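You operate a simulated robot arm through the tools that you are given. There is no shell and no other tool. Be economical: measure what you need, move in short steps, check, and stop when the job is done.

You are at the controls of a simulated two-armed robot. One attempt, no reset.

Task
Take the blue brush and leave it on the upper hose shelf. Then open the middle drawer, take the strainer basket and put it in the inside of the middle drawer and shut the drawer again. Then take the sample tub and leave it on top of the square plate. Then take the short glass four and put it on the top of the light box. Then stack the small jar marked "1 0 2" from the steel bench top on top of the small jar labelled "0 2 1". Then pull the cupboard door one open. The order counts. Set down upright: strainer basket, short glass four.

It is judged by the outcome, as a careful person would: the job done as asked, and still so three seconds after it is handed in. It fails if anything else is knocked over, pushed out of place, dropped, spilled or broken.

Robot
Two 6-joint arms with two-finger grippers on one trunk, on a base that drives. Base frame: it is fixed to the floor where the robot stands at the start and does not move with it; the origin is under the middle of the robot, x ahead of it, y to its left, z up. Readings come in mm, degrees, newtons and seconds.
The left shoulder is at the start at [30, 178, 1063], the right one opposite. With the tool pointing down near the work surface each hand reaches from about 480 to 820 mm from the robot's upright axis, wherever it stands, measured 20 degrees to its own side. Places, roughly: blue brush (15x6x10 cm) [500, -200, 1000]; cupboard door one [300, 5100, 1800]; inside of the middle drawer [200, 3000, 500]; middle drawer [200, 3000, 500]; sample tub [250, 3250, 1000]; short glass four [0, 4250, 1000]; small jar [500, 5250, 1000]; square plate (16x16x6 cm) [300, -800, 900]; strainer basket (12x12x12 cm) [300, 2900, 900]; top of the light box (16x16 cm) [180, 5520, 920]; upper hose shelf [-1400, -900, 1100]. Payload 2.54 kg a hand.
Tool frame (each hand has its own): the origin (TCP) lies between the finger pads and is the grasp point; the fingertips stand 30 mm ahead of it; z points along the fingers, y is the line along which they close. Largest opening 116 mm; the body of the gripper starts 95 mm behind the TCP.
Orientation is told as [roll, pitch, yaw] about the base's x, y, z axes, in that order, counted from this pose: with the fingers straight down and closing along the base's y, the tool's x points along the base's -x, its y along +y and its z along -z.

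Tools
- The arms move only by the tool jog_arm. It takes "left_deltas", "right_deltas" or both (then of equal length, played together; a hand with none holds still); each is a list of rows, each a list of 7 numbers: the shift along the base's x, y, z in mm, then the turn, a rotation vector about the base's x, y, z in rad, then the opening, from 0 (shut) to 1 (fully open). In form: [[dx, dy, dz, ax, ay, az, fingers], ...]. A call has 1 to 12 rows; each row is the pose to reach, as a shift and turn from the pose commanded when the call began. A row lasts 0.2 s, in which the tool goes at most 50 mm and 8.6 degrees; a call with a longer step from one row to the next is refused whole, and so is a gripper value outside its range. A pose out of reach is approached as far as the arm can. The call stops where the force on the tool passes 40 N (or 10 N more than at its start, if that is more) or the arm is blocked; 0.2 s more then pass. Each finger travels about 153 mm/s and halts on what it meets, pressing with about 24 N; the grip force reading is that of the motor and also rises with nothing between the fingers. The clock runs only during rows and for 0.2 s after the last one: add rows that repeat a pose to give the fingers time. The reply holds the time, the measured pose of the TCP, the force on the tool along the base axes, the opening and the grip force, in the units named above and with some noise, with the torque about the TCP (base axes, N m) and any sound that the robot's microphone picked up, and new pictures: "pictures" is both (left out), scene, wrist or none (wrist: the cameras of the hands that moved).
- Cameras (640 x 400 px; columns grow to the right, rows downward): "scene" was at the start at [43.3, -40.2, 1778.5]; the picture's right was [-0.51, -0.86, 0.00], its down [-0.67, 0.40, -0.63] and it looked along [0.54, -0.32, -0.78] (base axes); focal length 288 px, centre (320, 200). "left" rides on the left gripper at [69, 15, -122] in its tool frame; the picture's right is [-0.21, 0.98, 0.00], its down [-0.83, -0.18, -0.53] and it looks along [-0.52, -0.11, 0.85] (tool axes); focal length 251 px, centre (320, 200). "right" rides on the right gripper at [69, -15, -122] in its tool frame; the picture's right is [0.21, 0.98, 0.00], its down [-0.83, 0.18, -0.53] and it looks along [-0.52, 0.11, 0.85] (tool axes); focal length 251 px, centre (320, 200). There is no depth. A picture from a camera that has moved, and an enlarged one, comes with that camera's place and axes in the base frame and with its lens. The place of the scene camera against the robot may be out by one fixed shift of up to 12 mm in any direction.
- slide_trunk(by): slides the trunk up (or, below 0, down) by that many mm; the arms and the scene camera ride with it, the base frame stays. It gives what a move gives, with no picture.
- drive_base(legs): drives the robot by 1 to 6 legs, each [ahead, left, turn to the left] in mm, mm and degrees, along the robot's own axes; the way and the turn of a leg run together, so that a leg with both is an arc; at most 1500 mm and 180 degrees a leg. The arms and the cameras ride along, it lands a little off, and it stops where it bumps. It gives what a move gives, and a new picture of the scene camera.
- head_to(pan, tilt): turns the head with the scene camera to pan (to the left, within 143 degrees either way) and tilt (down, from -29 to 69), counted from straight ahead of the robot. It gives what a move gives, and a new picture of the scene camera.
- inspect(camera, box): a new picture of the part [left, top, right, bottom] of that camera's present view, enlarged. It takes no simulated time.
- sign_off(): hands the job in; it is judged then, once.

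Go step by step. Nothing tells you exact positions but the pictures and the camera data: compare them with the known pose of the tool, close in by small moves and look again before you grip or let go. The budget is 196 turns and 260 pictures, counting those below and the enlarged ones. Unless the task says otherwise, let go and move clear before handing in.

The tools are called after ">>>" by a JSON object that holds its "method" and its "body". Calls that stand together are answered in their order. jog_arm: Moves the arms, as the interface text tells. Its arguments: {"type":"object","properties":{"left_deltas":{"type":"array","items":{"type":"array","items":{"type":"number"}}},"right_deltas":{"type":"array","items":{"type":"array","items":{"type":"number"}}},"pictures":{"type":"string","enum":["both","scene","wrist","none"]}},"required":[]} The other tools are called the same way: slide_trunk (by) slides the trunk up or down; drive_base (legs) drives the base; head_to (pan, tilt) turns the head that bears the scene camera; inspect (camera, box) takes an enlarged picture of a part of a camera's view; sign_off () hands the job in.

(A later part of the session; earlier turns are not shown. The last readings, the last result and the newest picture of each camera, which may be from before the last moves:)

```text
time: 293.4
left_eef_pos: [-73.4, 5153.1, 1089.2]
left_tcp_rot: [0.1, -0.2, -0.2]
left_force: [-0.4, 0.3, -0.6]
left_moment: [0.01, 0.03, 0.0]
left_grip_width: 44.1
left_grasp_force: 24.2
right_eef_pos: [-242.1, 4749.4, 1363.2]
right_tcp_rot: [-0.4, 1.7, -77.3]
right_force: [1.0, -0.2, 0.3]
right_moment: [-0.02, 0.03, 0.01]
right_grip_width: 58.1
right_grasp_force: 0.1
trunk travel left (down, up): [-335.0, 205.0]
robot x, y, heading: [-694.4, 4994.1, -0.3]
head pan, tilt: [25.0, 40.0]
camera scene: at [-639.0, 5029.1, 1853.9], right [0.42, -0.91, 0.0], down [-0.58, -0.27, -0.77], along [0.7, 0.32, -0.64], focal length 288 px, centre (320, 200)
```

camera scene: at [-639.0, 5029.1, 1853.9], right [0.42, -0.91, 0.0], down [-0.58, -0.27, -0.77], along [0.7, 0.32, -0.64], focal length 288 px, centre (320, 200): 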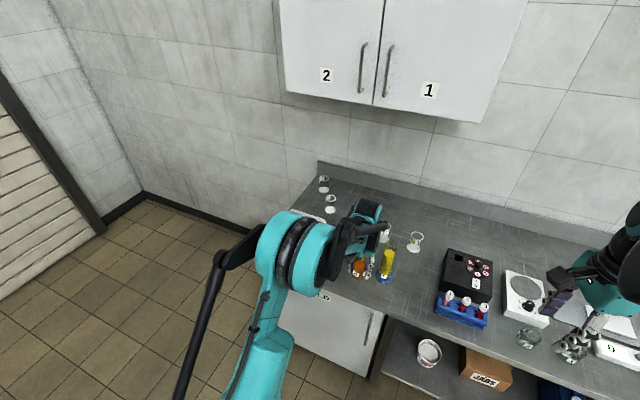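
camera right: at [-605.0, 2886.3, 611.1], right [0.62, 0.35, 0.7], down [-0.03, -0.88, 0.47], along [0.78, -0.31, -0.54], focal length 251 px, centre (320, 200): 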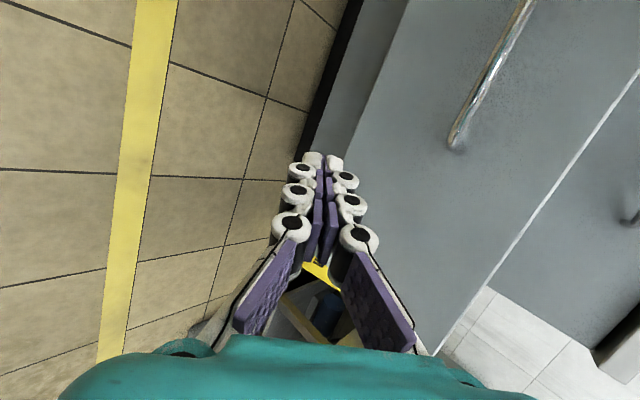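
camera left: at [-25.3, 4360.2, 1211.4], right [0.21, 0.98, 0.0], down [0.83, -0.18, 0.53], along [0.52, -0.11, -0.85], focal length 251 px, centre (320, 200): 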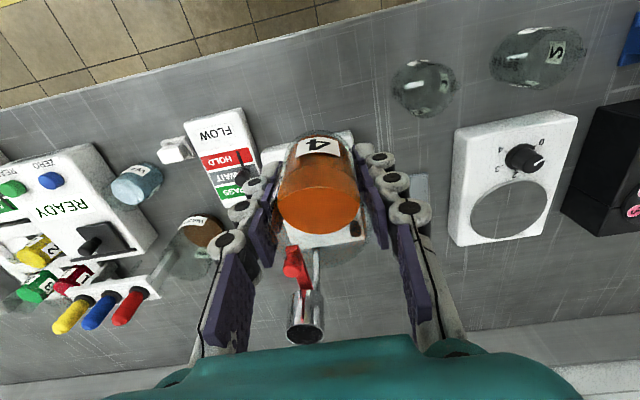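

The light box is hidden behind my arm. I sidestep further left to see it.

>>> {"method": "drive_base", "body": {"legs": [[-50, 720, 0]]}}

>>> {"method": "head_to", "body": {"pan": -15, "tilt": 45}}

>>> {"method": "inspect", "body": {"camera": "scene", "box": [220, 130, 440, 290]}}

```text
time: 297.3
left_eef_pos: [-122.8, 5878.8, 1089.3]
left_tcp_rot: [0.0, -0.1, -0.1]
left_force: [0.7, -0.3, -1.4]
left_moment: [0.02, -0.02, 0.05]
left_grip_width: 43.9
left_grasp_force: 24.1
right_eef_pos: [-290.8, 5473.3, 1363.3]
right_tcp_rot: [-0.4, 1.8, -77.2]
right_force: [0.6, -0.3, -0.3]
right_moment: [-0.01, 0.01, -0.03]
right_grip_width: 58.0
right_grasp_force: 0.1
trunk travel left (down, up): [-335.0, 205.0]
robot x, y, heading: [-739.9, 5719.0, -0.2]
head pan, tilt: [25.0, 40.0]
camera scene: at [-687.6, 5752.8, 1853.9], right [0.42, -0.91, 0.0], down [-0.58, -0.27, -0.77], along [0.69, 0.32, -0.64], focal length 288 px, centre (320, 200)
```

scene: 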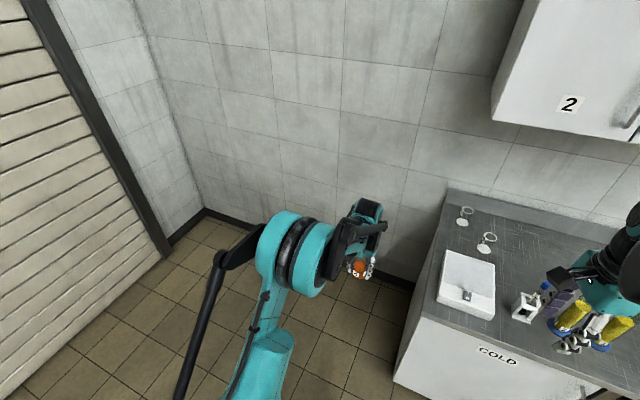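

```text
time: 298.4
left_eef_pos: [-122.1, 5878.0, 1089.7]
left_tcp_rot: [-0.1, 0.0, -0.1]
left_force: [-0.3, 0.4, -1.0]
left_moment: [-0.03, 0.02, -0.02]
left_grip_width: 44.0
left_grasp_force: 23.9
right_eef_pos: [-291.2, 5473.1, 1364.1]
right_tcp_rot: [-0.5, 1.8, -77.2]
right_force: [0.0, 0.5, -0.5]
right_moment: [0.02, 0.0, -0.01]
right_grip_width: 58.1
right_grasp_force: 0.0
trunk travel left (down, up): [-335.0, 205.0]
robot x, y, heading: [-743.0, 5717.4, -0.1]
head pan, tilt: [-15.0, 45.0]
camera scene: at [-686.1, 5695.7, 1846.7], right [-0.26, -0.97, 0.0], down [-0.68, 0.18, -0.71], along [0.68, -0.18, -0.71], focal length 288 px, centre (320, 200)
```

scene: 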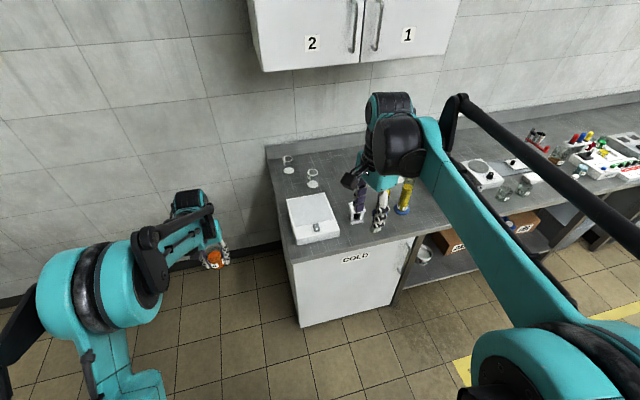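

```text
2.50 times, centred on (330, 210) of scene
camera zoom: at [-686.1, 5695.7, 1846.7], right [-0.26, -0.97, 0.0], down [-0.68, 0.18, -0.71], along [0.68, -0.18, -0.71], focal length 720 px, centre (295, 175)
```

zoom: 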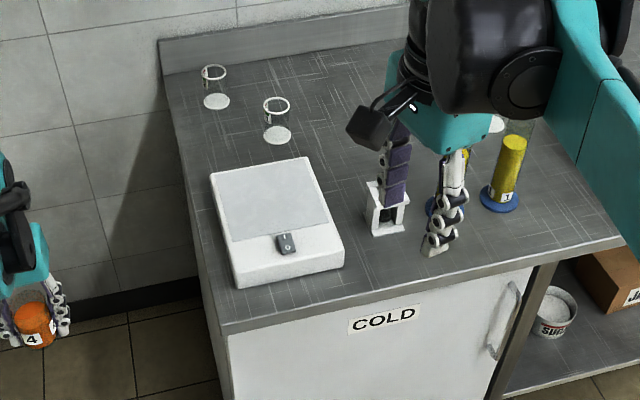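

The light box top panel is centred about [160,5512], z≈920. I bring the glass in front of it and forward over it.

>>> {"method": "drive_base", "body": {"legs": [[0, -366, 0], [262, 0, 0]]}}

>>> {"method": "inspect", "body": {"camera": "left", "box": [0, 0, 640, 400]}}

```text
time: 302.2
left_eef_pos: [137.9, 5514.8, 1089.3]
left_tcp_rot: [0.0, -0.1, 0.1]
left_force: [0.3, 0.1, -1.2]
left_moment: [0.0, 0.01, -0.02]
left_grip_width: 44.3
left_grasp_force: 23.7
right_eef_pos: [-29.3, 5110.4, 1363.0]
right_tcp_rot: [-0.5, 1.8, -77.2]
right_force: [-0.5, -0.4, 0.5]
right_moment: [-0.01, 0.01, 0.01]
right_grip_width: 57.9
right_grasp_force: 0.0
trunk travel left (down, up): [-335.0, 205.0]
robot x, y, heading: [-482.2, 5352.6, -0.1]
head pan, tilt: [-15.0, 45.0]
camera scene: at [-424.7, 5331.3, 1846.7], right [-0.26, -0.97, 0.0], down [-0.68, 0.18, -0.71], along [0.68, -0.18, -0.71], focal length 288 px, centre (320, 200)
```

scene: 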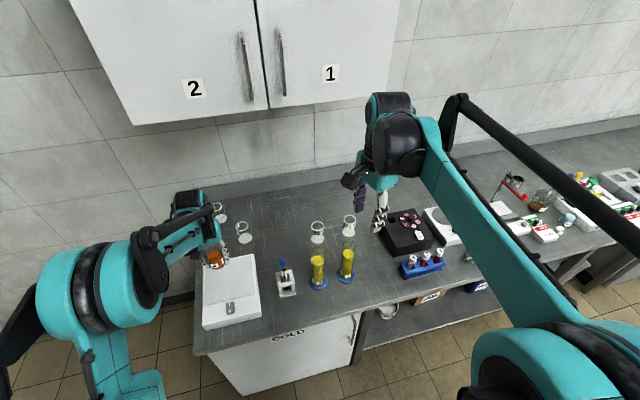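

```text
1.00 times, centred on (320, 200) of left (not enlarged: the box is as wide or as high as the picture)
camera zoom: at [68.6, 5528.9, 1211.3], right [0.22, 0.98, 0.0], down [0.83, -0.18, 0.53], along [0.52, -0.11, -0.85], focal length 251 px, centre (320, 200)
```

zoom: 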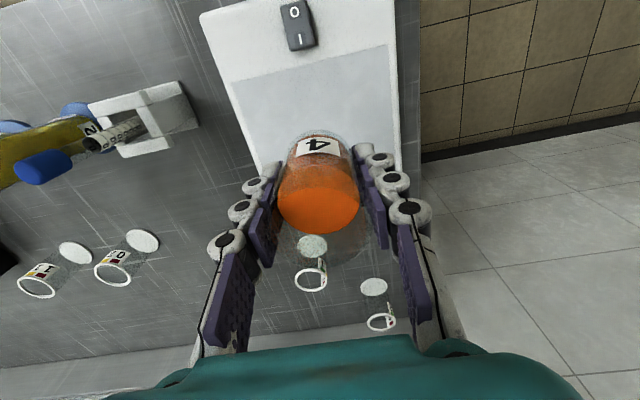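

Panel spans x≈85–245, y 5430–5595. I place the glass at its centre, lowering gently.

>>> {"method": "jog_arm", "body": {"left_deltas": [[12, -2, -30, 0, 0, 0, 0.2], [25, -3, -65, 0, 0, 0, 0.2], [25, -3, -95, 0, 0, 0, 0.2], [25, -3, -106, 0, 0, 0, 0.2], [25, -3, -111, 0, 0, 0, 0.2], [25, -3, -115, 0, 0, 0, 0.2], [25, -3, -119, 0, 0, 0, 0.2], [25, -3, -123, 0, 0, 0, 0.2], [25, -3, -126, 0, 0, 0, 0.2]], "pictures": "both"}}

```text
time: 304.2
left_eef_pos: [163.0, 5510.6, 963.9]
left_tcp_rot: [0.0, -0.1, 0.1]
left_force: [1.0, -0.4, -2.0]
left_moment: [-0.02, 0.03, 0.02]
left_grip_width: 44.1
left_grasp_force: 24.0
right_eef_pos: [-29.1, 5109.3, 1363.3]
right_tcp_rot: [-0.4, 1.8, -77.2]
right_force: [-0.1, -0.8, 0.0]
right_moment: [0.02, 0.0, 0.02]
right_grip_width: 58.0
right_grasp_force: 0.1
trunk travel left (down, up): [-335.0, 205.0]
robot x, y, heading: [-479.3, 5351.9, -0.2]
head pan, tilt: [-15.0, 45.0]
camera scene: at [-424.9, 5331.2, 1846.7], right [-0.26, -0.97, 0.0], down [-0.68, 0.18, -0.71], along [0.68, -0.18, -0.71], focal length 288 px, centre (320, 200)
camera left: at [93.3, 5525.9, 1085.3], right [0.22, 0.98, 0.0], down [0.83, -0.18, 0.53], along [0.52, -0.11, -0.85], focal length 251 px, centre (320, 200)
```

scene: 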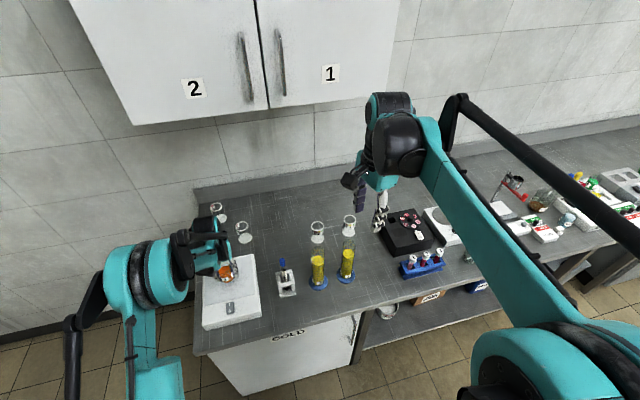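
left: 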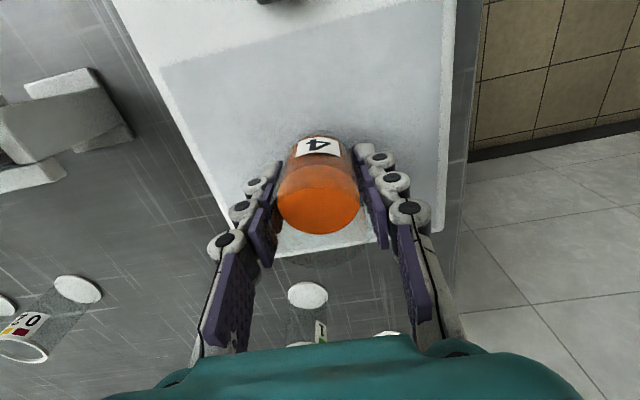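

>>> {"method": "jog_arm", "body": {"left_deltas": [[0, 0, -3, 0, 0, 0, 0.2], [0, 0, -6, 0, 0, 0, 0.2], [0, 0, -9, 0, 0, 0, 0.2], [0, 0, -12, 0, 0, 0, 0.2], [0, 0, -15, 0, 0, 0, 0.2], [0, 0, -18, 0, 0, 0, 0.2], [0, 0, -21, 0, 0, 0, 0.2]], "pictures": "wrist"}}

```text
time: 305.8
left_eef_pos: [162.6, 5510.1, 942.0]
left_tcp_rot: [-0.1, -0.2, 0.0]
left_force: [0.9, 0.4, -1.6]
left_moment: [0.0, 0.0, 0.0]
left_grip_width: 43.8
left_grasp_force: 23.5
right_eef_pos: [-28.1, 5109.5, 1362.5]
right_tcp_rot: [-0.4, 1.7, -77.2]
right_force: [-0.1, 0.0, -0.2]
right_moment: [-0.03, 0.0, 0.01]
right_grip_width: 58.2
right_grasp_force: 0.2
trunk travel left (down, up): [-335.0, 205.0]
robot x, y, heading: [-483.6, 5354.7, 0.1]
head pan, tilt: [-15.0, 45.0]
camera left: at [93.5, 5525.6, 1064.2], right [0.22, 0.98, 0.0], down [0.83, -0.18, 0.53], along [0.52, -0.11, -0.85], focal length 251 px, centre (320, 200)
```

left: 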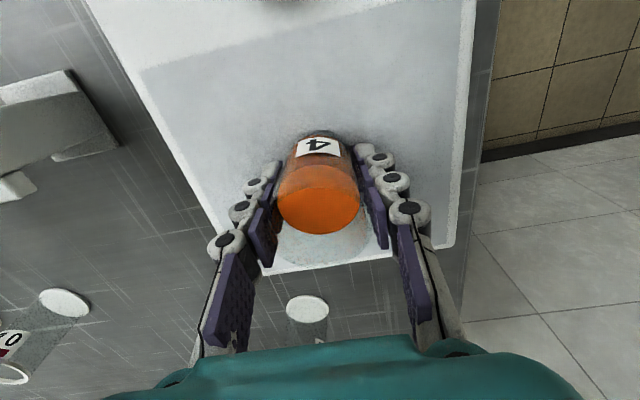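

>>> {"method": "jog_arm", "body": {"left_deltas": [[0, 0, -3, 0, 0, 0, 0.2], [0, 0, -6, 0, 0, 0, 0.2], [0, 0, -9, 0, 0, 0, 0.2], [0, 0, -12, 0, 0, 0, 0.2], [0, 0, -15, 0, 0, 0, 0.2], [0, 0, -18, 0, 0, 0, 0.2], [0, 0, -21, 0, 0, 0, 0.2], [0, 0, -24, 0, 0, 0, 0.2]], "pictures": "wrist"}}

```text
time: 306.5
left_eef_pos: [161.8, 5509.9, 938.1]
left_tcp_rot: [0.1, -0.2, -0.1]
left_force: [-4.3, -0.2, 20.7]
left_moment: [-0.18, 0.33, -0.03]
left_grip_width: 44.4
left_grasp_force: 24.1
right_eef_pos: [-31.0, 5109.2, 1364.6]
right_tcp_rot: [-0.2, 1.8, -77.2]
right_force: [-0.3, -0.5, -0.4]
right_moment: [0.01, 0.04, 0.0]
right_grip_width: 57.9
right_grasp_force: 0.0
trunk travel left (down, up): [-335.0, 205.0]
robot x, y, heading: [-482.1, 5352.1, -0.2]
head pan, tilt: [-15.0, 45.0]
stopped in row 3 (left hand): the force on the tool passed its limit at 48 N (the readings are from after the stop); the commanded pose is now the measured one
camera left: at [92.7, 5525.5, 1061.0], right [0.22, 0.98, 0.0], down [0.82, -0.18, 0.54], along [0.53, -0.11, -0.84], focal length 251 px, centre (320, 200)
```

left: 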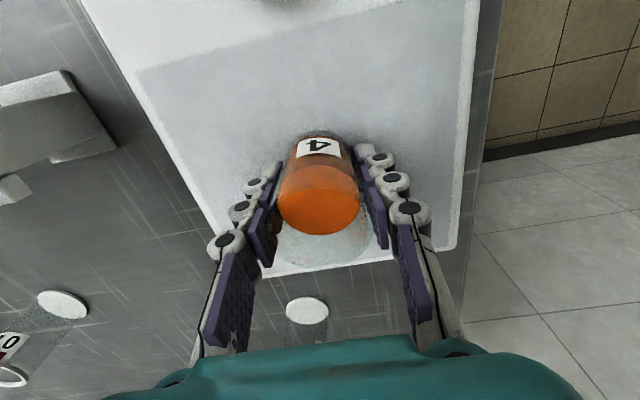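

Contact with the light box. I ease, open, and rise.

>>> {"method": "jog_arm", "body": {"left_deltas": [[0, 0, 1, 0, 0, 0, 0.2], [0, 0, 1, 0, 0, 0, 0.45], [0, 0, 1, 0, 0, 0, 0.6], [0, 0, 1, 0, 0, 0, 0.6], [0, 0, 35, 0, 0, 0, 0.6], [0, 0, 80, 0, 0, 0, 0.6], [0, 0, 125, 0, 0, 0, 0.6], [0, 0, 165, 0, 0, 0, 0.6], [0, 0, 165, 0, 0, 0, 0.6]], "pictures": "both"}}

```text
time: 308.5
left_eef_pos: [165.0, 5511.6, 1103.5]
left_tcp_rot: [0.0, -0.2, 0.0]
left_force: [-0.1, -0.8, 0.1]
left_moment: [0.0, 0.06, 0.0]
left_grip_width: 69.6
left_grasp_force: 0.0
right_eef_pos: [-27.6, 5110.3, 1363.7]
right_tcp_rot: [-0.4, 1.7, -77.1]
right_force: [-0.4, 0.6, 0.8]
right_moment: [0.0, 0.0, 0.0]
right_grip_width: 57.9
right_grasp_force: 0.0
trunk travel left (down, up): [-335.0, 205.0]
robot x, y, heading: [-482.3, 5355.7, -0.0]
head pan, tilt: [-15.0, 45.0]
camera scene: at [-424.3, 5331.4, 1846.6], right [-0.26, -0.97, 0.0], down [-0.68, 0.18, -0.71], along [0.68, -0.18, -0.71], focal length 288 px, centre (320, 200)
camera left: at [95.1, 5526.7, 1224.7], right [0.21, 0.98, 0.0], down [0.82, -0.18, 0.54], along [0.52, -0.11, -0.84], focal length 251 px, centre (320, 200)
```

scene: 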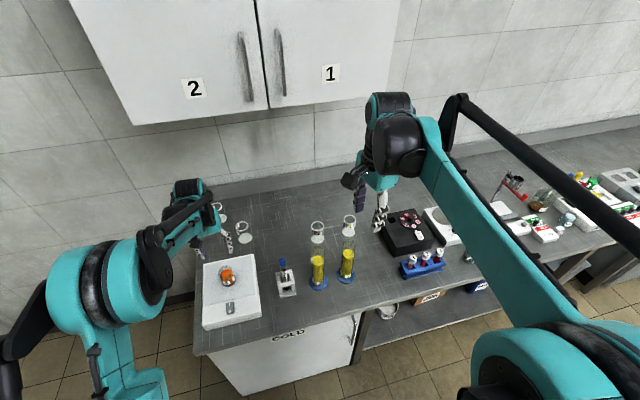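
left: 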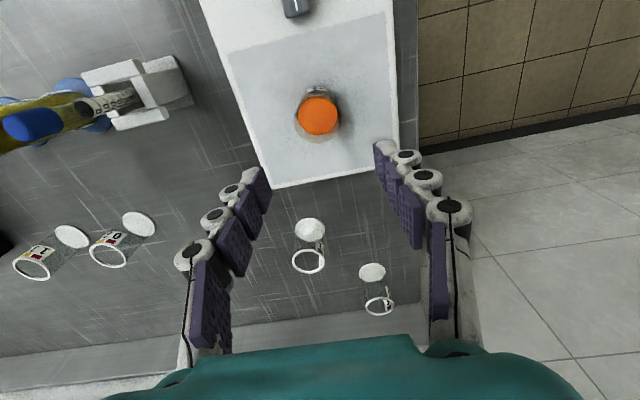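

Glass four stands on the light box. Now I read the jar labels with zoomed views.

>>> {"method": "inspect", "body": {"camera": "scene", "box": [290, 200, 380, 260]}}

>>> {"method": "inspect", "body": {"camera": "left", "box": [0, 200, 170, 300]}}

>>> {"method": "inspect", "body": {"camera": "left", "box": [280, 200, 410, 330]}}

```text
6.67 times, centred on (335, 230) of scene
camera zoom: at [-424.3, 5331.4, 1846.6], right [-0.26, -0.97, 0.0], down [-0.68, 0.18, -0.71], along [0.68, -0.18, -0.71], focal length 1920 px, centre (220, 0)
```

zoom: 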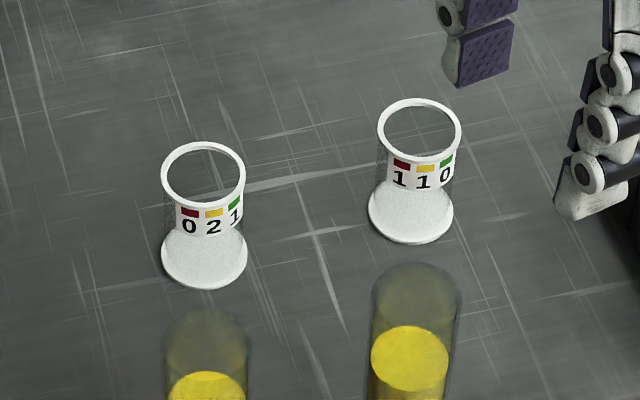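

```text
3.76 times, centred on (85, 250) of left
camera zoom: at [95.1, 5526.7, 1224.7], right [0.21, 0.98, 0.0], down [0.82, -0.18, 0.54], along [0.52, -0.11, -0.84], focal length 947 px, centre (1205, 12)
```

zoom: 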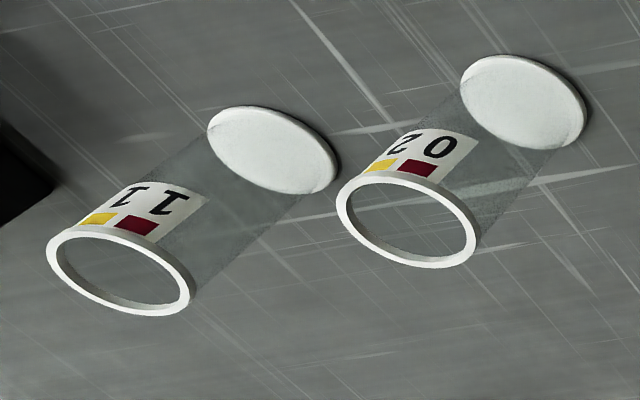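

```text
3.08 times, centred on (345, 265) of left
camera zoom: at [95.1, 5526.7, 1224.7], right [0.21, 0.98, 0.0], down [0.82, -0.18, 0.54], along [0.52, -0.11, -0.84], focal length 774 px, centre (243, 0)
```

zoom: 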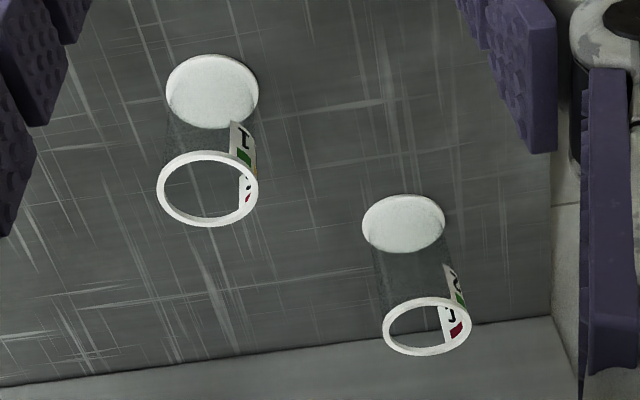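

Left pair: "0 2 1" ≈[311,5125] and "1 1 0". The right-hand pair's labels face away; I move the left camera closer to read them.

>>> {"method": "inspect", "body": {"camera": "left", "box": [350, 255, 400, 320]}}

>>> {"method": "inspect", "body": {"camera": "scene", "box": [200, 190, 270, 250]}}

```text
6.15 times, centred on (375, 288) of left
camera zoom: at [95.1, 5526.7, 1224.7], right [0.21, 0.98, 0.0], down [0.82, -0.18, 0.54], along [0.52, -0.11, -0.84], focal length 1547 px, centre (-18, -338)
```

zoom: 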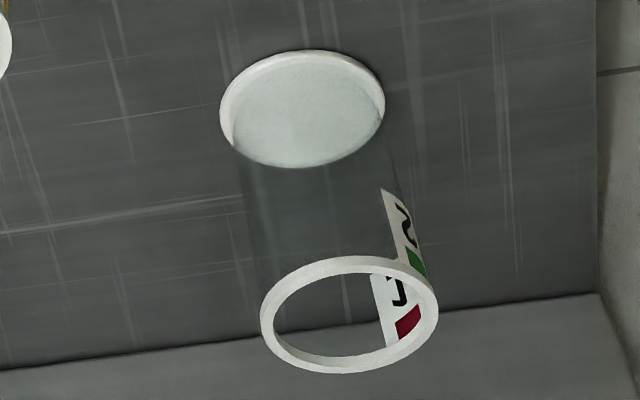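

```text
6.67 times, centred on (235, 220) of scene
camera zoom: at [-424.3, 5331.4, 1846.6], right [-0.26, -0.97, 0.0], down [-0.68, 0.18, -0.71], along [0.68, -0.18, -0.71], focal length 1920 px, centre (887, 67)
```

zoom: 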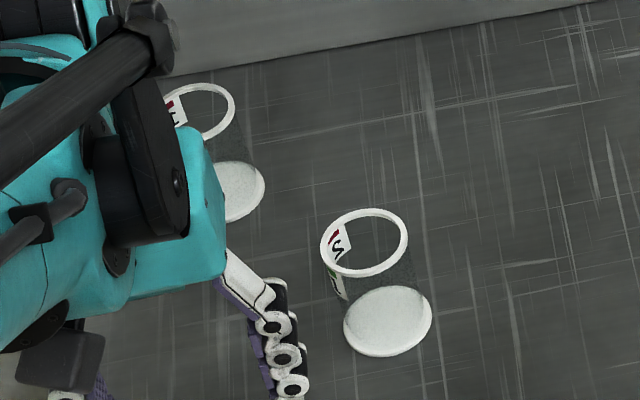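

Jar B (near the wall) seems "1 ? 2"; I verify by turning the left wrist to look at it from its labelled (+y) side.

>>> {"method": "jog_arm", "body": {"left_deltas": [[10, 18, 0, 0, 0, -0.14, 0.6], [25, 36, 0, 0, 0, -0.28, 0.6], [40, 54, 0, 0, 0, -0.42, 0.6], [55, 72, 0, 0, 0, -0.56, 0.6], [70, 90, 0, 0, 0, -0.7, 0.6], [85, 108, 0, 0, 0, -0.84, 0.6], [100, 126, 0, 0, 0, -0.98, 0.6], [115, 144, 0, 0, 0, -1.12, 0.6], [130, 162, 0, 0, 0, -1.26, 0.6], [145, 180, 0, 0, 0, -1.4, 0.6], [160, 190, 0, 0, 0, -1.54, 0.6], [160, 190, 0, 0, 0, -1.54, 0.6]], "pictures": "wrist"}}

```text
time: 311.1
left_eef_pos: [308.4, 5697.6, 1101.0]
left_tcp_rot: [0.2, -0.2, -88.4]
left_force: [0.4, -0.1, -0.2]
left_moment: [-0.01, 0.03, 0.0]
left_grip_width: 69.5
left_grasp_force: 0.1
left hand out of reach, approached as far as the arm can: row 11, 12
right_eef_pos: [-27.3, 5109.3, 1363.8]
right_tcp_rot: [-0.4, 1.9, -77.2]
right_force: [-0.1, 0.3, 0.7]
right_moment: [0.02, -0.01, 0.0]
right_grip_width: 58.1
right_grasp_force: 0.2
trunk travel left (down, up): [-335.0, 205.0]
robot x, y, heading: [-483.7, 5353.1, 0.0]
head pan, tilt: [-15.0, 45.0]
camera left: at [320.9, 5767.6, 1223.3], right [0.98, -0.19, 0.0], down [-0.16, -0.83, 0.54], along [-0.1, -0.53, -0.84], focal length 251 px, centre (320, 200)
```

left: 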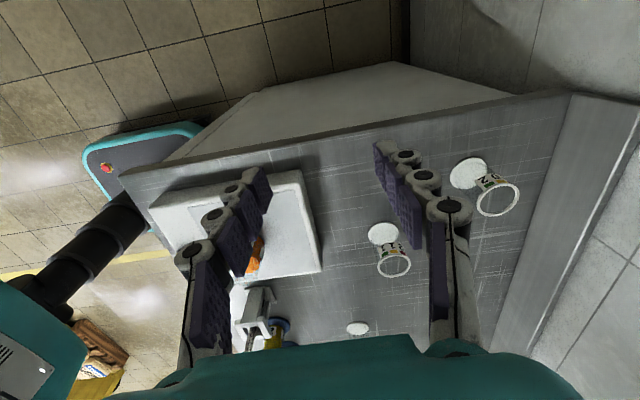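

>>> {"method": "inspect", "body": {"camera": "left", "box": [440, 145, 530, 225]}}

>>> {"method": "inspect", "body": {"camera": "left", "box": [355, 210, 425, 280]}}

```text
5.00 times, centred on (485, 185) of left
camera zoom: at [320.9, 5767.6, 1223.3], right [0.98, -0.19, 0.0], down [-0.16, -0.83, 0.54], along [-0.1, -0.53, -0.84], focal length 1257 px, centre (-505, 275)
```

zoom: 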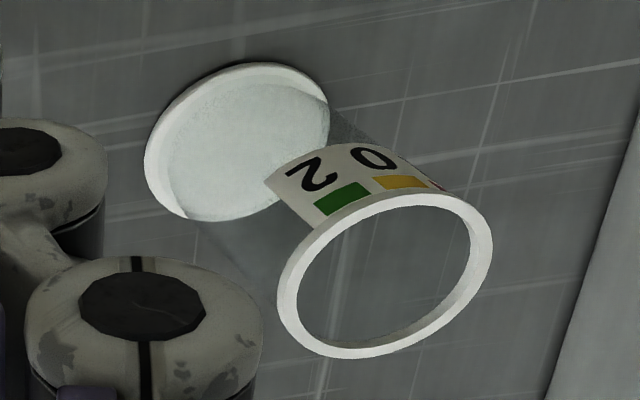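

```text
5.71 times, centred on (390, 245) of left
camera zoom: at [320.9, 5767.6, 1223.3], right [0.98, -0.19, 0.0], down [-0.16, -0.83, 0.54], along [-0.1, -0.53, -0.84], focal length 1437 px, centre (-80, -57)
```

zoom: 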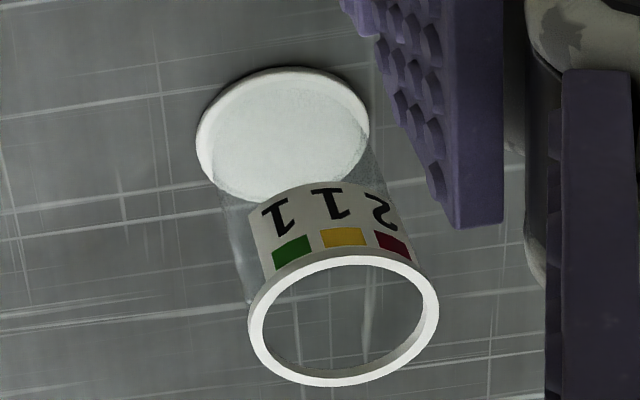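

Confirmed: the back jar reads "1 0 2" at ≈[529,5536], rim z≈929; the other is "2 1 1". I turn the wrist back and draw the left hand back for the approach.

>>> {"method": "jog_arm", "body": {"left_deltas": [[-13, -15, 5, 0, 0, 0.14, 0.6], [-26, -30, 10, 0, 0, 0.28, 0.6], [-39, -45, 15, 0, 0, 0.42, 0.7], [-52, -60, 20, 0, 0, 0.56, 0.8], [-65, -75, 25, 0, 0, 0.7, 0.8], [-78, -90, 30, 0, 0, 0.84, 0.8], [-91, -105, 35, 0, 0, 0.98, 0.8], [-104, -120, 40, 0, 0, 1.12, 0.8], [-117, -135, 45, 0, 0, 1.26, 0.8], [-130, -150, 50, 0, 0, 1.4, 0.8], [-140, -162, 55, 0, 0, 1.543, 0.8], [-140, -162, 55, 0, 0, 1.543, 0.8]], "pictures": "none"}}

>>> {"method": "drive_base", "body": {"legs": [[150, 0, 0]]}}

>>> {"method": "jog_arm", "body": {"left_deltas": [[10, 0, 0, 0, -0.1, 0, 0.8], [20, 0, 0, 0, -0.2, 0, 0.8], [35, 0, 0, 0, -0.3, 0, 0.8], [50, 0, -10, 0, -0.4, 0, 0.8], [70, 0, -25, 0, -0.5, 0, 0.8], [90, 0, -40, 0, -0.611, 0, 0.8], [90, 0, -40, 0, -0.611, 0, 0.8]], "pictures": "both"}}

```text
time: 313.7
left_eef_pos: [169.3, 5536.2, 1155.9]
left_tcp_rot: [0.1, -0.2, 0.2]
left_force: [-0.4, -1.5, 0.6]
left_moment: [0.0, 0.01, -0.01]
left_grip_width: 92.6
left_grasp_force: 0.1
right_eef_pos: [-27.0, 5110.2, 1363.9]
right_tcp_rot: [-0.5, 1.9, -77.2]
right_force: [0.1, 1.2, 0.0]
right_moment: [-0.03, -0.01, 0.06]
right_grip_width: 58.1
right_grasp_force: 0.0
trunk travel left (down, up): [-335.0, 205.0]
robot x, y, heading: [-482.1, 5354.5, 0.2]
head pan, tilt: [-15.0, 45.0]
```

```text
time: 315.1
left_eef_pos: [316.9, 5535.3, 1157.0]
left_tcp_rot: [0.1, -0.2, 0.1]
left_force: [0.1, -0.9, 0.4]
left_moment: [-0.03, 0.0, -0.04]
left_grip_width: 93.2
left_grasp_force: 0.1
right_eef_pos: [120.8, 5109.8, 1363.9]
right_tcp_rot: [-0.4, 1.8, -77.2]
right_force: [-0.7, -0.5, -0.1]
right_moment: [0.02, 0.02, -0.01]
right_grip_width: 58.0
right_grasp_force: 0.0
trunk travel left (down, up): [-335.0, 205.0]
robot x, y, heading: [-331.5, 5355.4, -0.0]
head pan, tilt: [-15.0, 45.0]
camera scene: at [-276.1, 5331.0, 1846.7], right [-0.26, -0.97, 0.0], down [-0.68, 0.18, -0.71], along [0.68, -0.18, -0.71], focal length 288 px, centre (320, 200)
```

scene: 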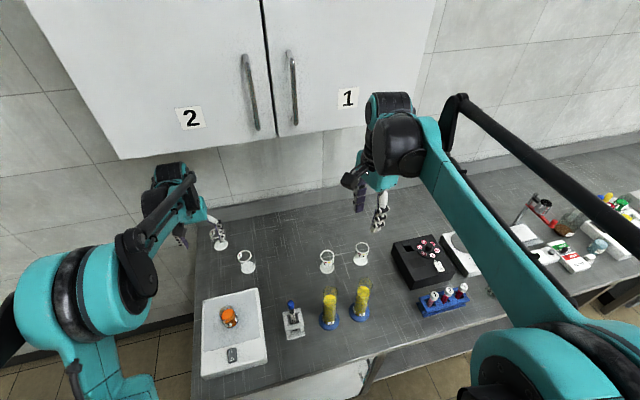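

```text
time: 316.7
left_eef_pos: [407.7, 5534.4, 1115.6]
left_tcp_rot: [0.0, -35.2, 0.0]
left_force: [-0.2, 0.0, 0.5]
left_moment: [-0.04, 0.01, 0.02]
left_grip_width: 92.9
left_grasp_force: 0.1
right_eef_pos: [119.0, 5108.9, 1362.6]
right_tcp_rot: [-0.4, 1.8, -77.2]
right_force: [-0.9, -0.1, 0.1]
right_moment: [0.01, -0.02, 0.0]
right_grip_width: 57.9
right_grasp_force: 0.0
trunk travel left (down, up): [-335.0, 205.0]
robot x, y, heading: [-334.3, 5352.6, -0.2]
head pan, tilt: [-15.0, 45.0]
camera scene: at [-276.5, 5330.9, 1846.7], right [-0.26, -0.97, 0.0], down [-0.68, 0.18, -0.71], along [0.68, -0.18, -0.71], focal length 288 px, centre (320, 200)
camera left: at [280.1, 5549.3, 1176.1], right [0.17, 0.98, 0.12], down [0.37, -0.18, 0.91], along [0.91, -0.11, -0.39], focal length 251 px, centre (320, 200)
```

scene: 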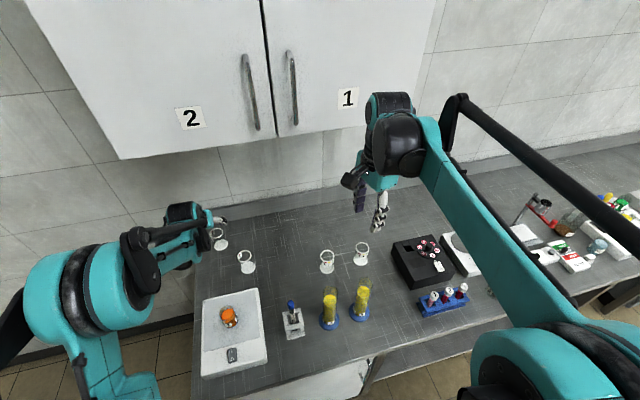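
left: 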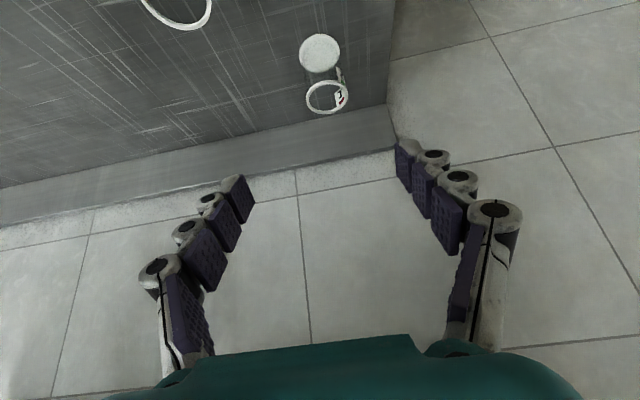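

Jar "1 0 2" at ≈[528,5543]. I move to a pre-grasp point 110 mm back along the tool axis.

>>> {"method": "jog_arm", "body": {"left_deltas": [[15, 3, -35, 0, 0, 0, 0.8], [30, 6, -70, 0, 0, 0, 0.8], [45, 8, -105, 0, 0, 0, 0.8], [57, 9, -131, 0, 0, 0, 0.8], [57, 9, -131, 0, 0, 0, 0.8]], "pictures": "both"}}

```text
time: 317.9
left_eef_pos: [463.6, 5545.0, 985.6]
left_tcp_rot: [0.1, -35.3, 0.1]
left_force: [-0.1, -0.8, 0.6]
left_moment: [-0.02, 0.01, -0.02]
left_grip_width: 92.8
left_grasp_force: 0.0
right_eef_pos: [119.5, 5108.4, 1364.4]
right_tcp_rot: [-0.4, 1.8, -77.2]
right_force: [-0.9, 0.1, -0.3]
right_moment: [0.0, 0.01, -0.01]
right_grip_width: 58.2
right_grasp_force: 0.1
trunk travel left (down, up): [-335.0, 205.0]
robot x, y, heading: [-331.9, 5353.0, -0.4]
head pan, tilt: [-15.0, 45.0]
camera scene: at [-277.1, 5330.8, 1846.7], right [-0.26, -0.97, 0.0], down [-0.68, 0.18, -0.71], along [0.68, -0.18, -0.71], focal length 288 px, centre (320, 200)
camera left: at [336.5, 5559.4, 1045.1], right [0.17, 0.98, 0.12], down [0.37, -0.18, 0.91], along [0.91, -0.11, -0.39], focal length 251 px, centre (320, 200)
```

scene: 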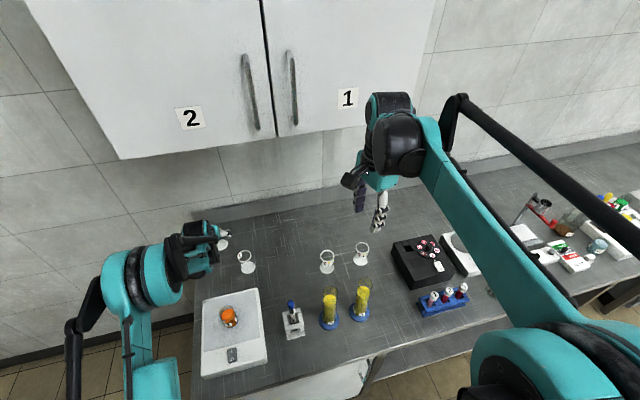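
left: 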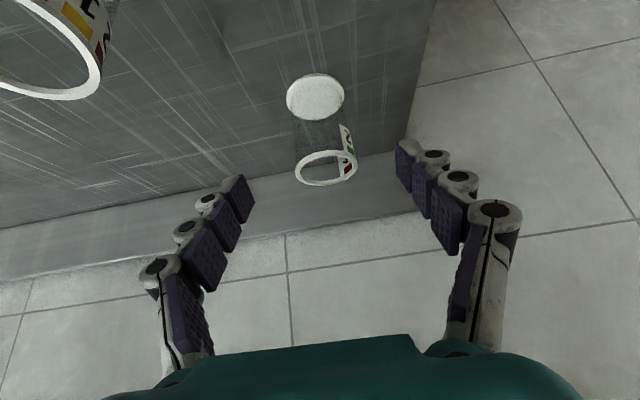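

Aligned at y=5545. I advance onto the jar.

>>> {"method": "jog_arm", "body": {"left_deltas": [[20, 0, -28, 0, 0, 0, 0.8], [42, 0, -58, 0, 0, 0, 0.8], [58, 0, -78, 0, 0, 0, 0.8], [66, 0, -88, 0, 0, 0, 0.8], [66, 0, -88, 0, 0, 0, 0.8]], "pictures": "wrist"}}

```text
time: 319.1
left_eef_pos: [527.1, 5543.7, 900.4]
left_tcp_rot: [0.0, -35.3, 0.0]
left_force: [-0.7, -0.4, 0.4]
left_moment: [0.0, 0.01, 0.01]
left_grip_width: 92.8
left_grasp_force: 0.1
left hand out of reach, approached as far as the arm can: row 4, 5
right_eef_pos: [120.5, 5108.8, 1362.8]
right_tcp_rot: [-0.4, 1.8, -77.2]
right_force: [-0.9, 0.2, 1.3]
right_moment: [0.05, -0.02, 0.0]
right_grip_width: 58.0
right_grasp_force: 0.1
trunk travel left (down, up): [-335.0, 205.0]
robot x, y, heading: [-331.8, 5350.6, 0.1]
head pan, tilt: [-15.0, 45.0]
camera left: at [399.7, 5558.3, 960.2], right [0.17, 0.98, 0.12], down [0.37, -0.18, 0.91], along [0.91, -0.11, -0.39], focal length 251 px, centre (320, 200)
```

left: 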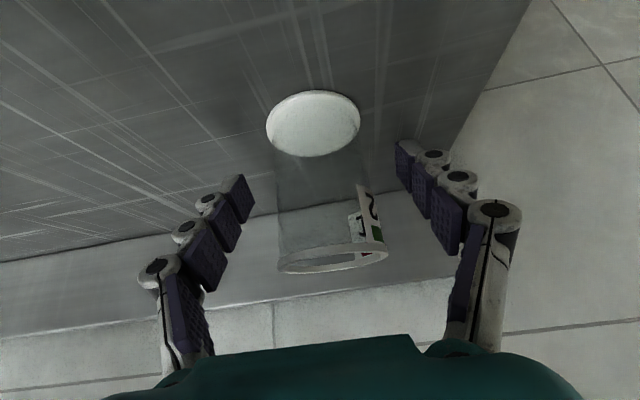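

Jar centred between the fingers. I close and lift with the trunk.

>>> {"method": "jog_arm", "body": {"left_deltas": [[0, 0, 0, 0, 0, 0, 0.5], [0, 0, 0, 0, 0, 0, 0.2], [0, 0, 0, 0, 0, 0, 0.2], [0, 0, 0, 0, 0, 0, 0.2]], "pictures": "wrist"}}

>>> {"method": "slide_trunk", "body": {"by": 130}}

>>> {"method": "inspect", "body": {"camera": "left", "box": [0, 0, 640, 400]}}

```text
time: 320.1
left_eef_pos: [527.3, 5542.6, 900.7]
left_tcp_rot: [0.0, -35.2, 0.1]
left_force: [0.5, -0.5, -0.2]
left_moment: [-0.05, 0.0, 0.0]
left_grip_width: 47.3
left_grasp_force: 24.0
right_eef_pos: [121.3, 5108.6, 1363.3]
right_tcp_rot: [-0.4, 1.9, -77.3]
right_force: [-0.6, -0.1, -0.1]
right_moment: [0.0, -0.03, -0.01]
right_grip_width: 57.9
right_grasp_force: 0.0
trunk travel left (down, up): [-335.0, 205.0]
robot x, y, heading: [-332.8, 5351.6, -0.2]
head pan, tilt: [-15.0, 45.0]
camera left: at [399.7, 5558.3, 960.3], right [0.17, 0.98, 0.12], down [0.37, -0.18, 0.91], along [0.91, -0.11, -0.39], focal length 251 px, centre (320, 200)
```

left: 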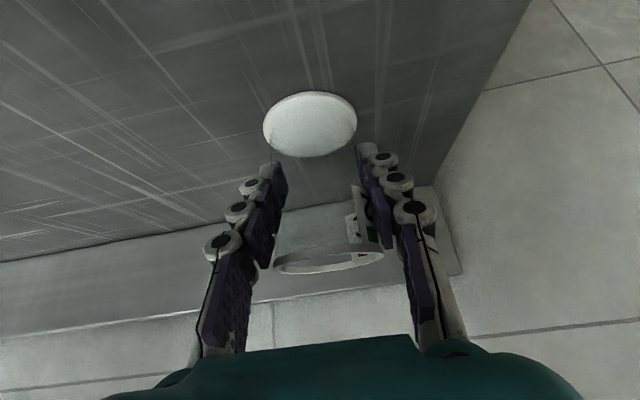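

```text
time: 321.6
left_eef_pos: [526.8, 5544.8, 1030.1]
left_tcp_rot: [0.0, -35.2, 0.2]
left_force: [0.1, 0.2, -1.3]
left_moment: [-0.03, -0.01, 0.0]
left_grip_width: 47.5
left_grasp_force: 24.3
right_eef_pos: [119.3, 5109.2, 1493.4]
right_tcp_rot: [-0.3, 1.8, -77.2]
right_force: [0.4, 0.3, 0.6]
right_moment: [0.04, 0.01, 0.01]
right_grip_width: 58.0
right_grasp_force: 0.1
trunk travel left (down, up): [-465.0, 75.0]
robot x, y, heading: [-333.0, 5355.0, 0.2]
head pan, tilt: [-15.0, 45.0]
```

```text
1.00 times, centred on (320, 200) of left (not enlarged: the box is as wide or as high as the picture)
camera zoom: at [399.9, 5558.4, 1089.9], right [0.17, 0.98, 0.12], down [0.37, -0.18, 0.91], along [0.91, -0.11, -0.39], focal length 251 px, centre (320, 200)
```

zoom: 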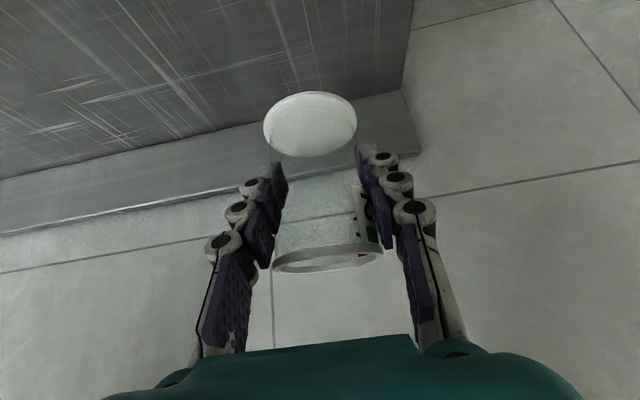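

Jar lifted upright. Tall cylinders (z≈1095) stand in front of the target jar, so I'll bring the jar round behind them with the wrist yawed to −70°. First raise and shift slightly.

>>> {"method": "slide_trunk", "body": {"by": 70}}

>>> {"method": "drive_base", "body": {"legs": [[-20, -33, 0]]}}

>>> {"method": "inspect", "body": {"camera": "scene", "box": [240, 200, 440, 340]}}

```text
time: 322.7
left_eef_pos: [527.3, 5544.6, 1101.0]
left_tcp_rot: [0.0, -35.2, 0.2]
left_force: [0.7, 0.1, -0.5]
left_moment: [0.01, -0.02, -0.04]
left_grip_width: 47.4
left_grasp_force: 23.9
right_eef_pos: [121.0, 5108.3, 1563.3]
right_tcp_rot: [-0.3, 1.8, -77.2]
right_force: [-0.1, 0.1, 0.6]
right_moment: [0.04, 0.01, 0.01]
right_grip_width: 58.1
right_grasp_force: 0.2
trunk travel left (down, up): [-535.0, 5.0]
robot x, y, heading: [-333.6, 5357.0, -0.1]
head pan, tilt: [-15.0, 45.0]
```

```text
time: 323.6
left_eef_pos: [510.0, 5516.8, 1097.9]
left_tcp_rot: [-0.2, -35.1, 0.4]
left_force: [0.3, 0.1, -0.6]
left_moment: [-0.07, -0.03, -0.08]
left_grip_width: 47.4
left_grasp_force: 24.4
right_eef_pos: [106.4, 5084.3, 1563.7]
right_tcp_rot: [-0.6, 1.6, -77.3]
right_force: [0.8, 1.6, 0.0]
right_moment: [-0.09, 0.07, 0.01]
right_grip_width: 58.0
right_grasp_force: 0.2
trunk travel left (down, up): [-535.0, 5.0]
robot x, y, heading: [-353.9, 5320.9, -0.3]
head pan, tilt: [-15.0, 45.0]
camera scene: at [-290.0, 5307.0, 2046.5], right [-0.26, -0.97, 0.0], down [-0.69, 0.18, -0.71], along [0.68, -0.19, -0.71], focal length 288 px, centre (320, 200)
```

scene: 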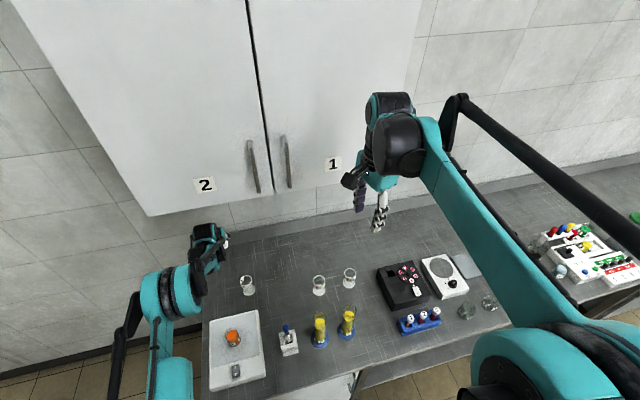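

```text
2.86 times, centred on (340, 270) of scene
camera zoom: at [-290.0, 5307.0, 2046.5], right [-0.26, -0.97, 0.0], down [-0.69, 0.18, -0.71], along [0.68, -0.19, -0.71], focal length 823 px, centre (263, 0)
```

zoom: 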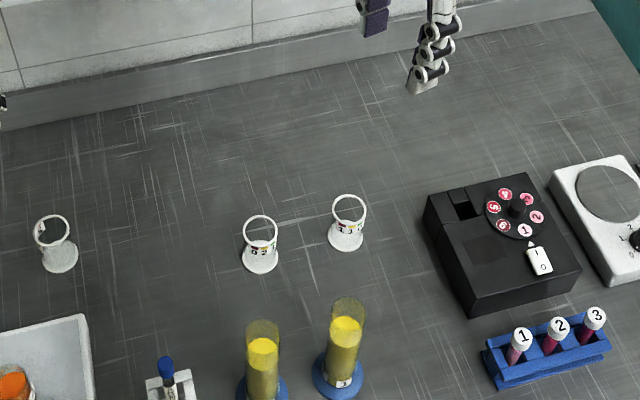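

Target jar "0 2 1" ≈[306,5141]. I swing the held jar over to a hover point just beside it.

>>> {"method": "jog_arm", "body": {"left_deltas": [[-15, -34, 2, 0, 0, -0.122, 0.2], [-32, -70, 5, 0, 0, -0.244, 0.2], [-50, -106, 5, 0, 0, -0.366, 0.2], [-70, -142, 5, 0, 0, -0.488, 0.2], [-90, -178, 5, 0, 0, -0.61, 0.2], [-110, -214, 5, 0, 0, -0.732, 0.2], [-130, -250, 5, 0, 0, -0.854, 0.2], [-150, -286, 5, 0, 0, -0.976, 0.2], [-170, -322, 5, 0, 0, -1.098, 0.2], [-190, -352, 5, 0, 0, -1.22, 0.2], [-190, -352, 5, 0, 0, -1.22, 0.2]], "pictures": "both"}}

```text
time: 326.0
left_eef_pos: [316.8, 5160.1, 1106.1]
left_tcp_rot: [0.1, -35.3, -69.8]
left_force: [-0.2, -0.8, -0.5]
left_moment: [-0.03, 0.0, 0.02]
left_grip_width: 47.3
left_grasp_force: 24.2
right_eef_pos: [102.2, 5078.6, 1563.5]
right_tcp_rot: [-0.4, 1.7, -77.2]
right_force: [0.2, 0.1, 0.1]
right_moment: [-0.05, 0.01, -0.02]
right_grip_width: 57.9
right_grasp_force: 0.1
trunk travel left (down, up): [-535.0, 5.0]
robot x, y, heading: [-350.2, 5319.7, -0.3]
head pan, tilt: [-15.0, 45.0]
camera scene: at [-295.2, 5299.2, 2046.7], right [-0.26, -0.97, 0.0], down [-0.68, 0.18, -0.71], along [0.68, -0.18, -0.71], focal length 288 px, centre (320, 200)
camera left: at [287.0, 5284.3, 1164.7], right [0.98, 0.17, 0.12], down [-0.04, -0.41, 0.91], along [0.21, -0.9, -0.39], focal length 251 px, centre (320, 200)
```

scene: 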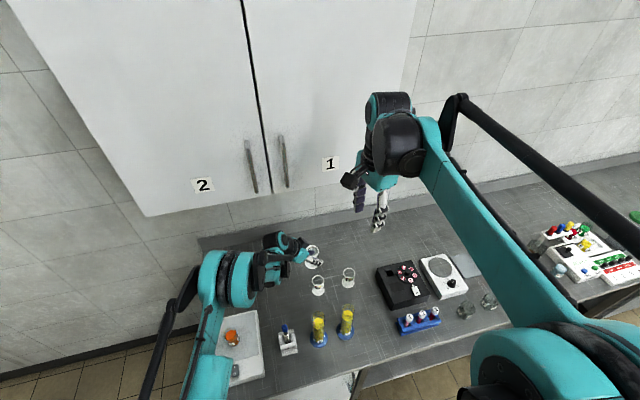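
left: 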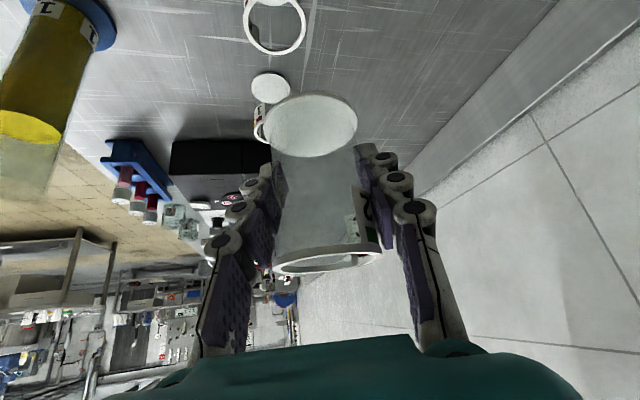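

Jar "0 2 1" refines to [303,5142]; the held jar's axis is 10 mm ahead of the TCP. I align and lower to ~15 mm above its rim.

>>> {"method": "jog_arm", "body": {"left_deltas": [[-8, -4, -20, 0, 0, 0, 0.2], [-16, -8, -45, 0, 0, 0, 0.2], [-16, -8, -70, 0, 0, 0, 0.2], [-16, -8, -90, 0, 0, 0, 0.2], [-16, -8, -90, 0, 0, 0, 0.2]], "pictures": "both"}}

>>> {"method": "inspect", "body": {"camera": "scene", "box": [260, 220, 360, 310]}}

```text
time: 327.2
left_eef_pos: [291.1, 5155.1, 1035.8]
left_tcp_rot: [0.0, -35.3, -69.7]
left_force: [0.3, -0.3, -0.8]
left_moment: [0.01, 0.02, -0.01]
left_grip_width: 47.2
left_grasp_force: 24.3
left hand out of reach, approached as far as the arm can: row 3, 4, 5
right_eef_pos: [100.8, 5077.1, 1564.1]
right_tcp_rot: [-0.4, 1.8, -77.2]
right_force: [0.0, 0.1, -0.9]
right_moment: [-0.03, -0.01, 0.01]
right_grip_width: 58.1
right_grasp_force: 0.0
trunk travel left (down, up): [-535.0, 5.0]
robot x, y, heading: [-353.6, 5321.6, -0.1]
head pan, tilt: [-15.0, 45.0]
camera scene: at [-295.2, 5298.4, 2046.7], right [-0.26, -0.97, 0.0], down [-0.68, 0.18, -0.71], along [0.68, -0.18, -0.71], focal length 288 px, centre (320, 200)
camera left: at [260.9, 5279.2, 1095.4], right [0.98, 0.17, 0.12], down [-0.04, -0.41, 0.91], along [0.21, -0.9, -0.39], focal length 251 px, centre (320, 200)
```

scene: 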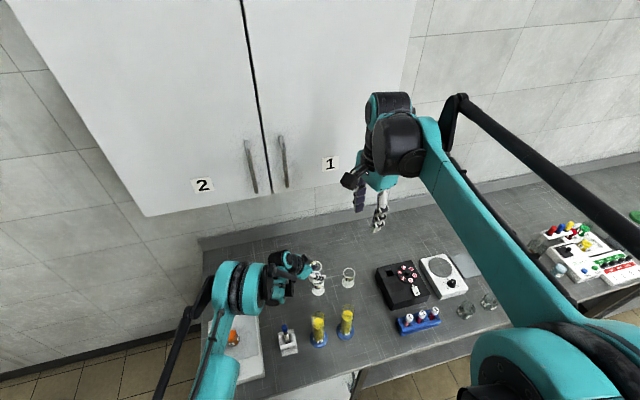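
left: 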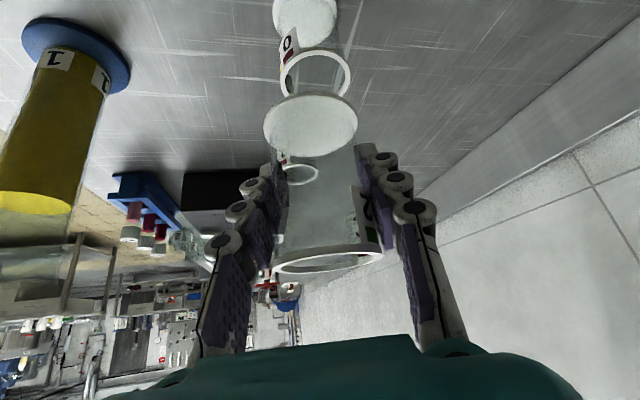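

```text
4.44 times, centred on (310, 265) of scene
camera zoom: at [-295.2, 5298.4, 2046.7], right [-0.26, -0.97, 0.0], down [-0.68, 0.18, -0.71], along [0.68, -0.18, -0.71], focal length 1280 px, centre (364, -89)
```

zoom: 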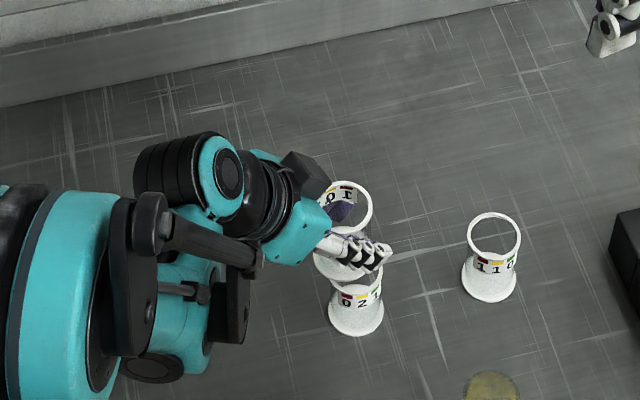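

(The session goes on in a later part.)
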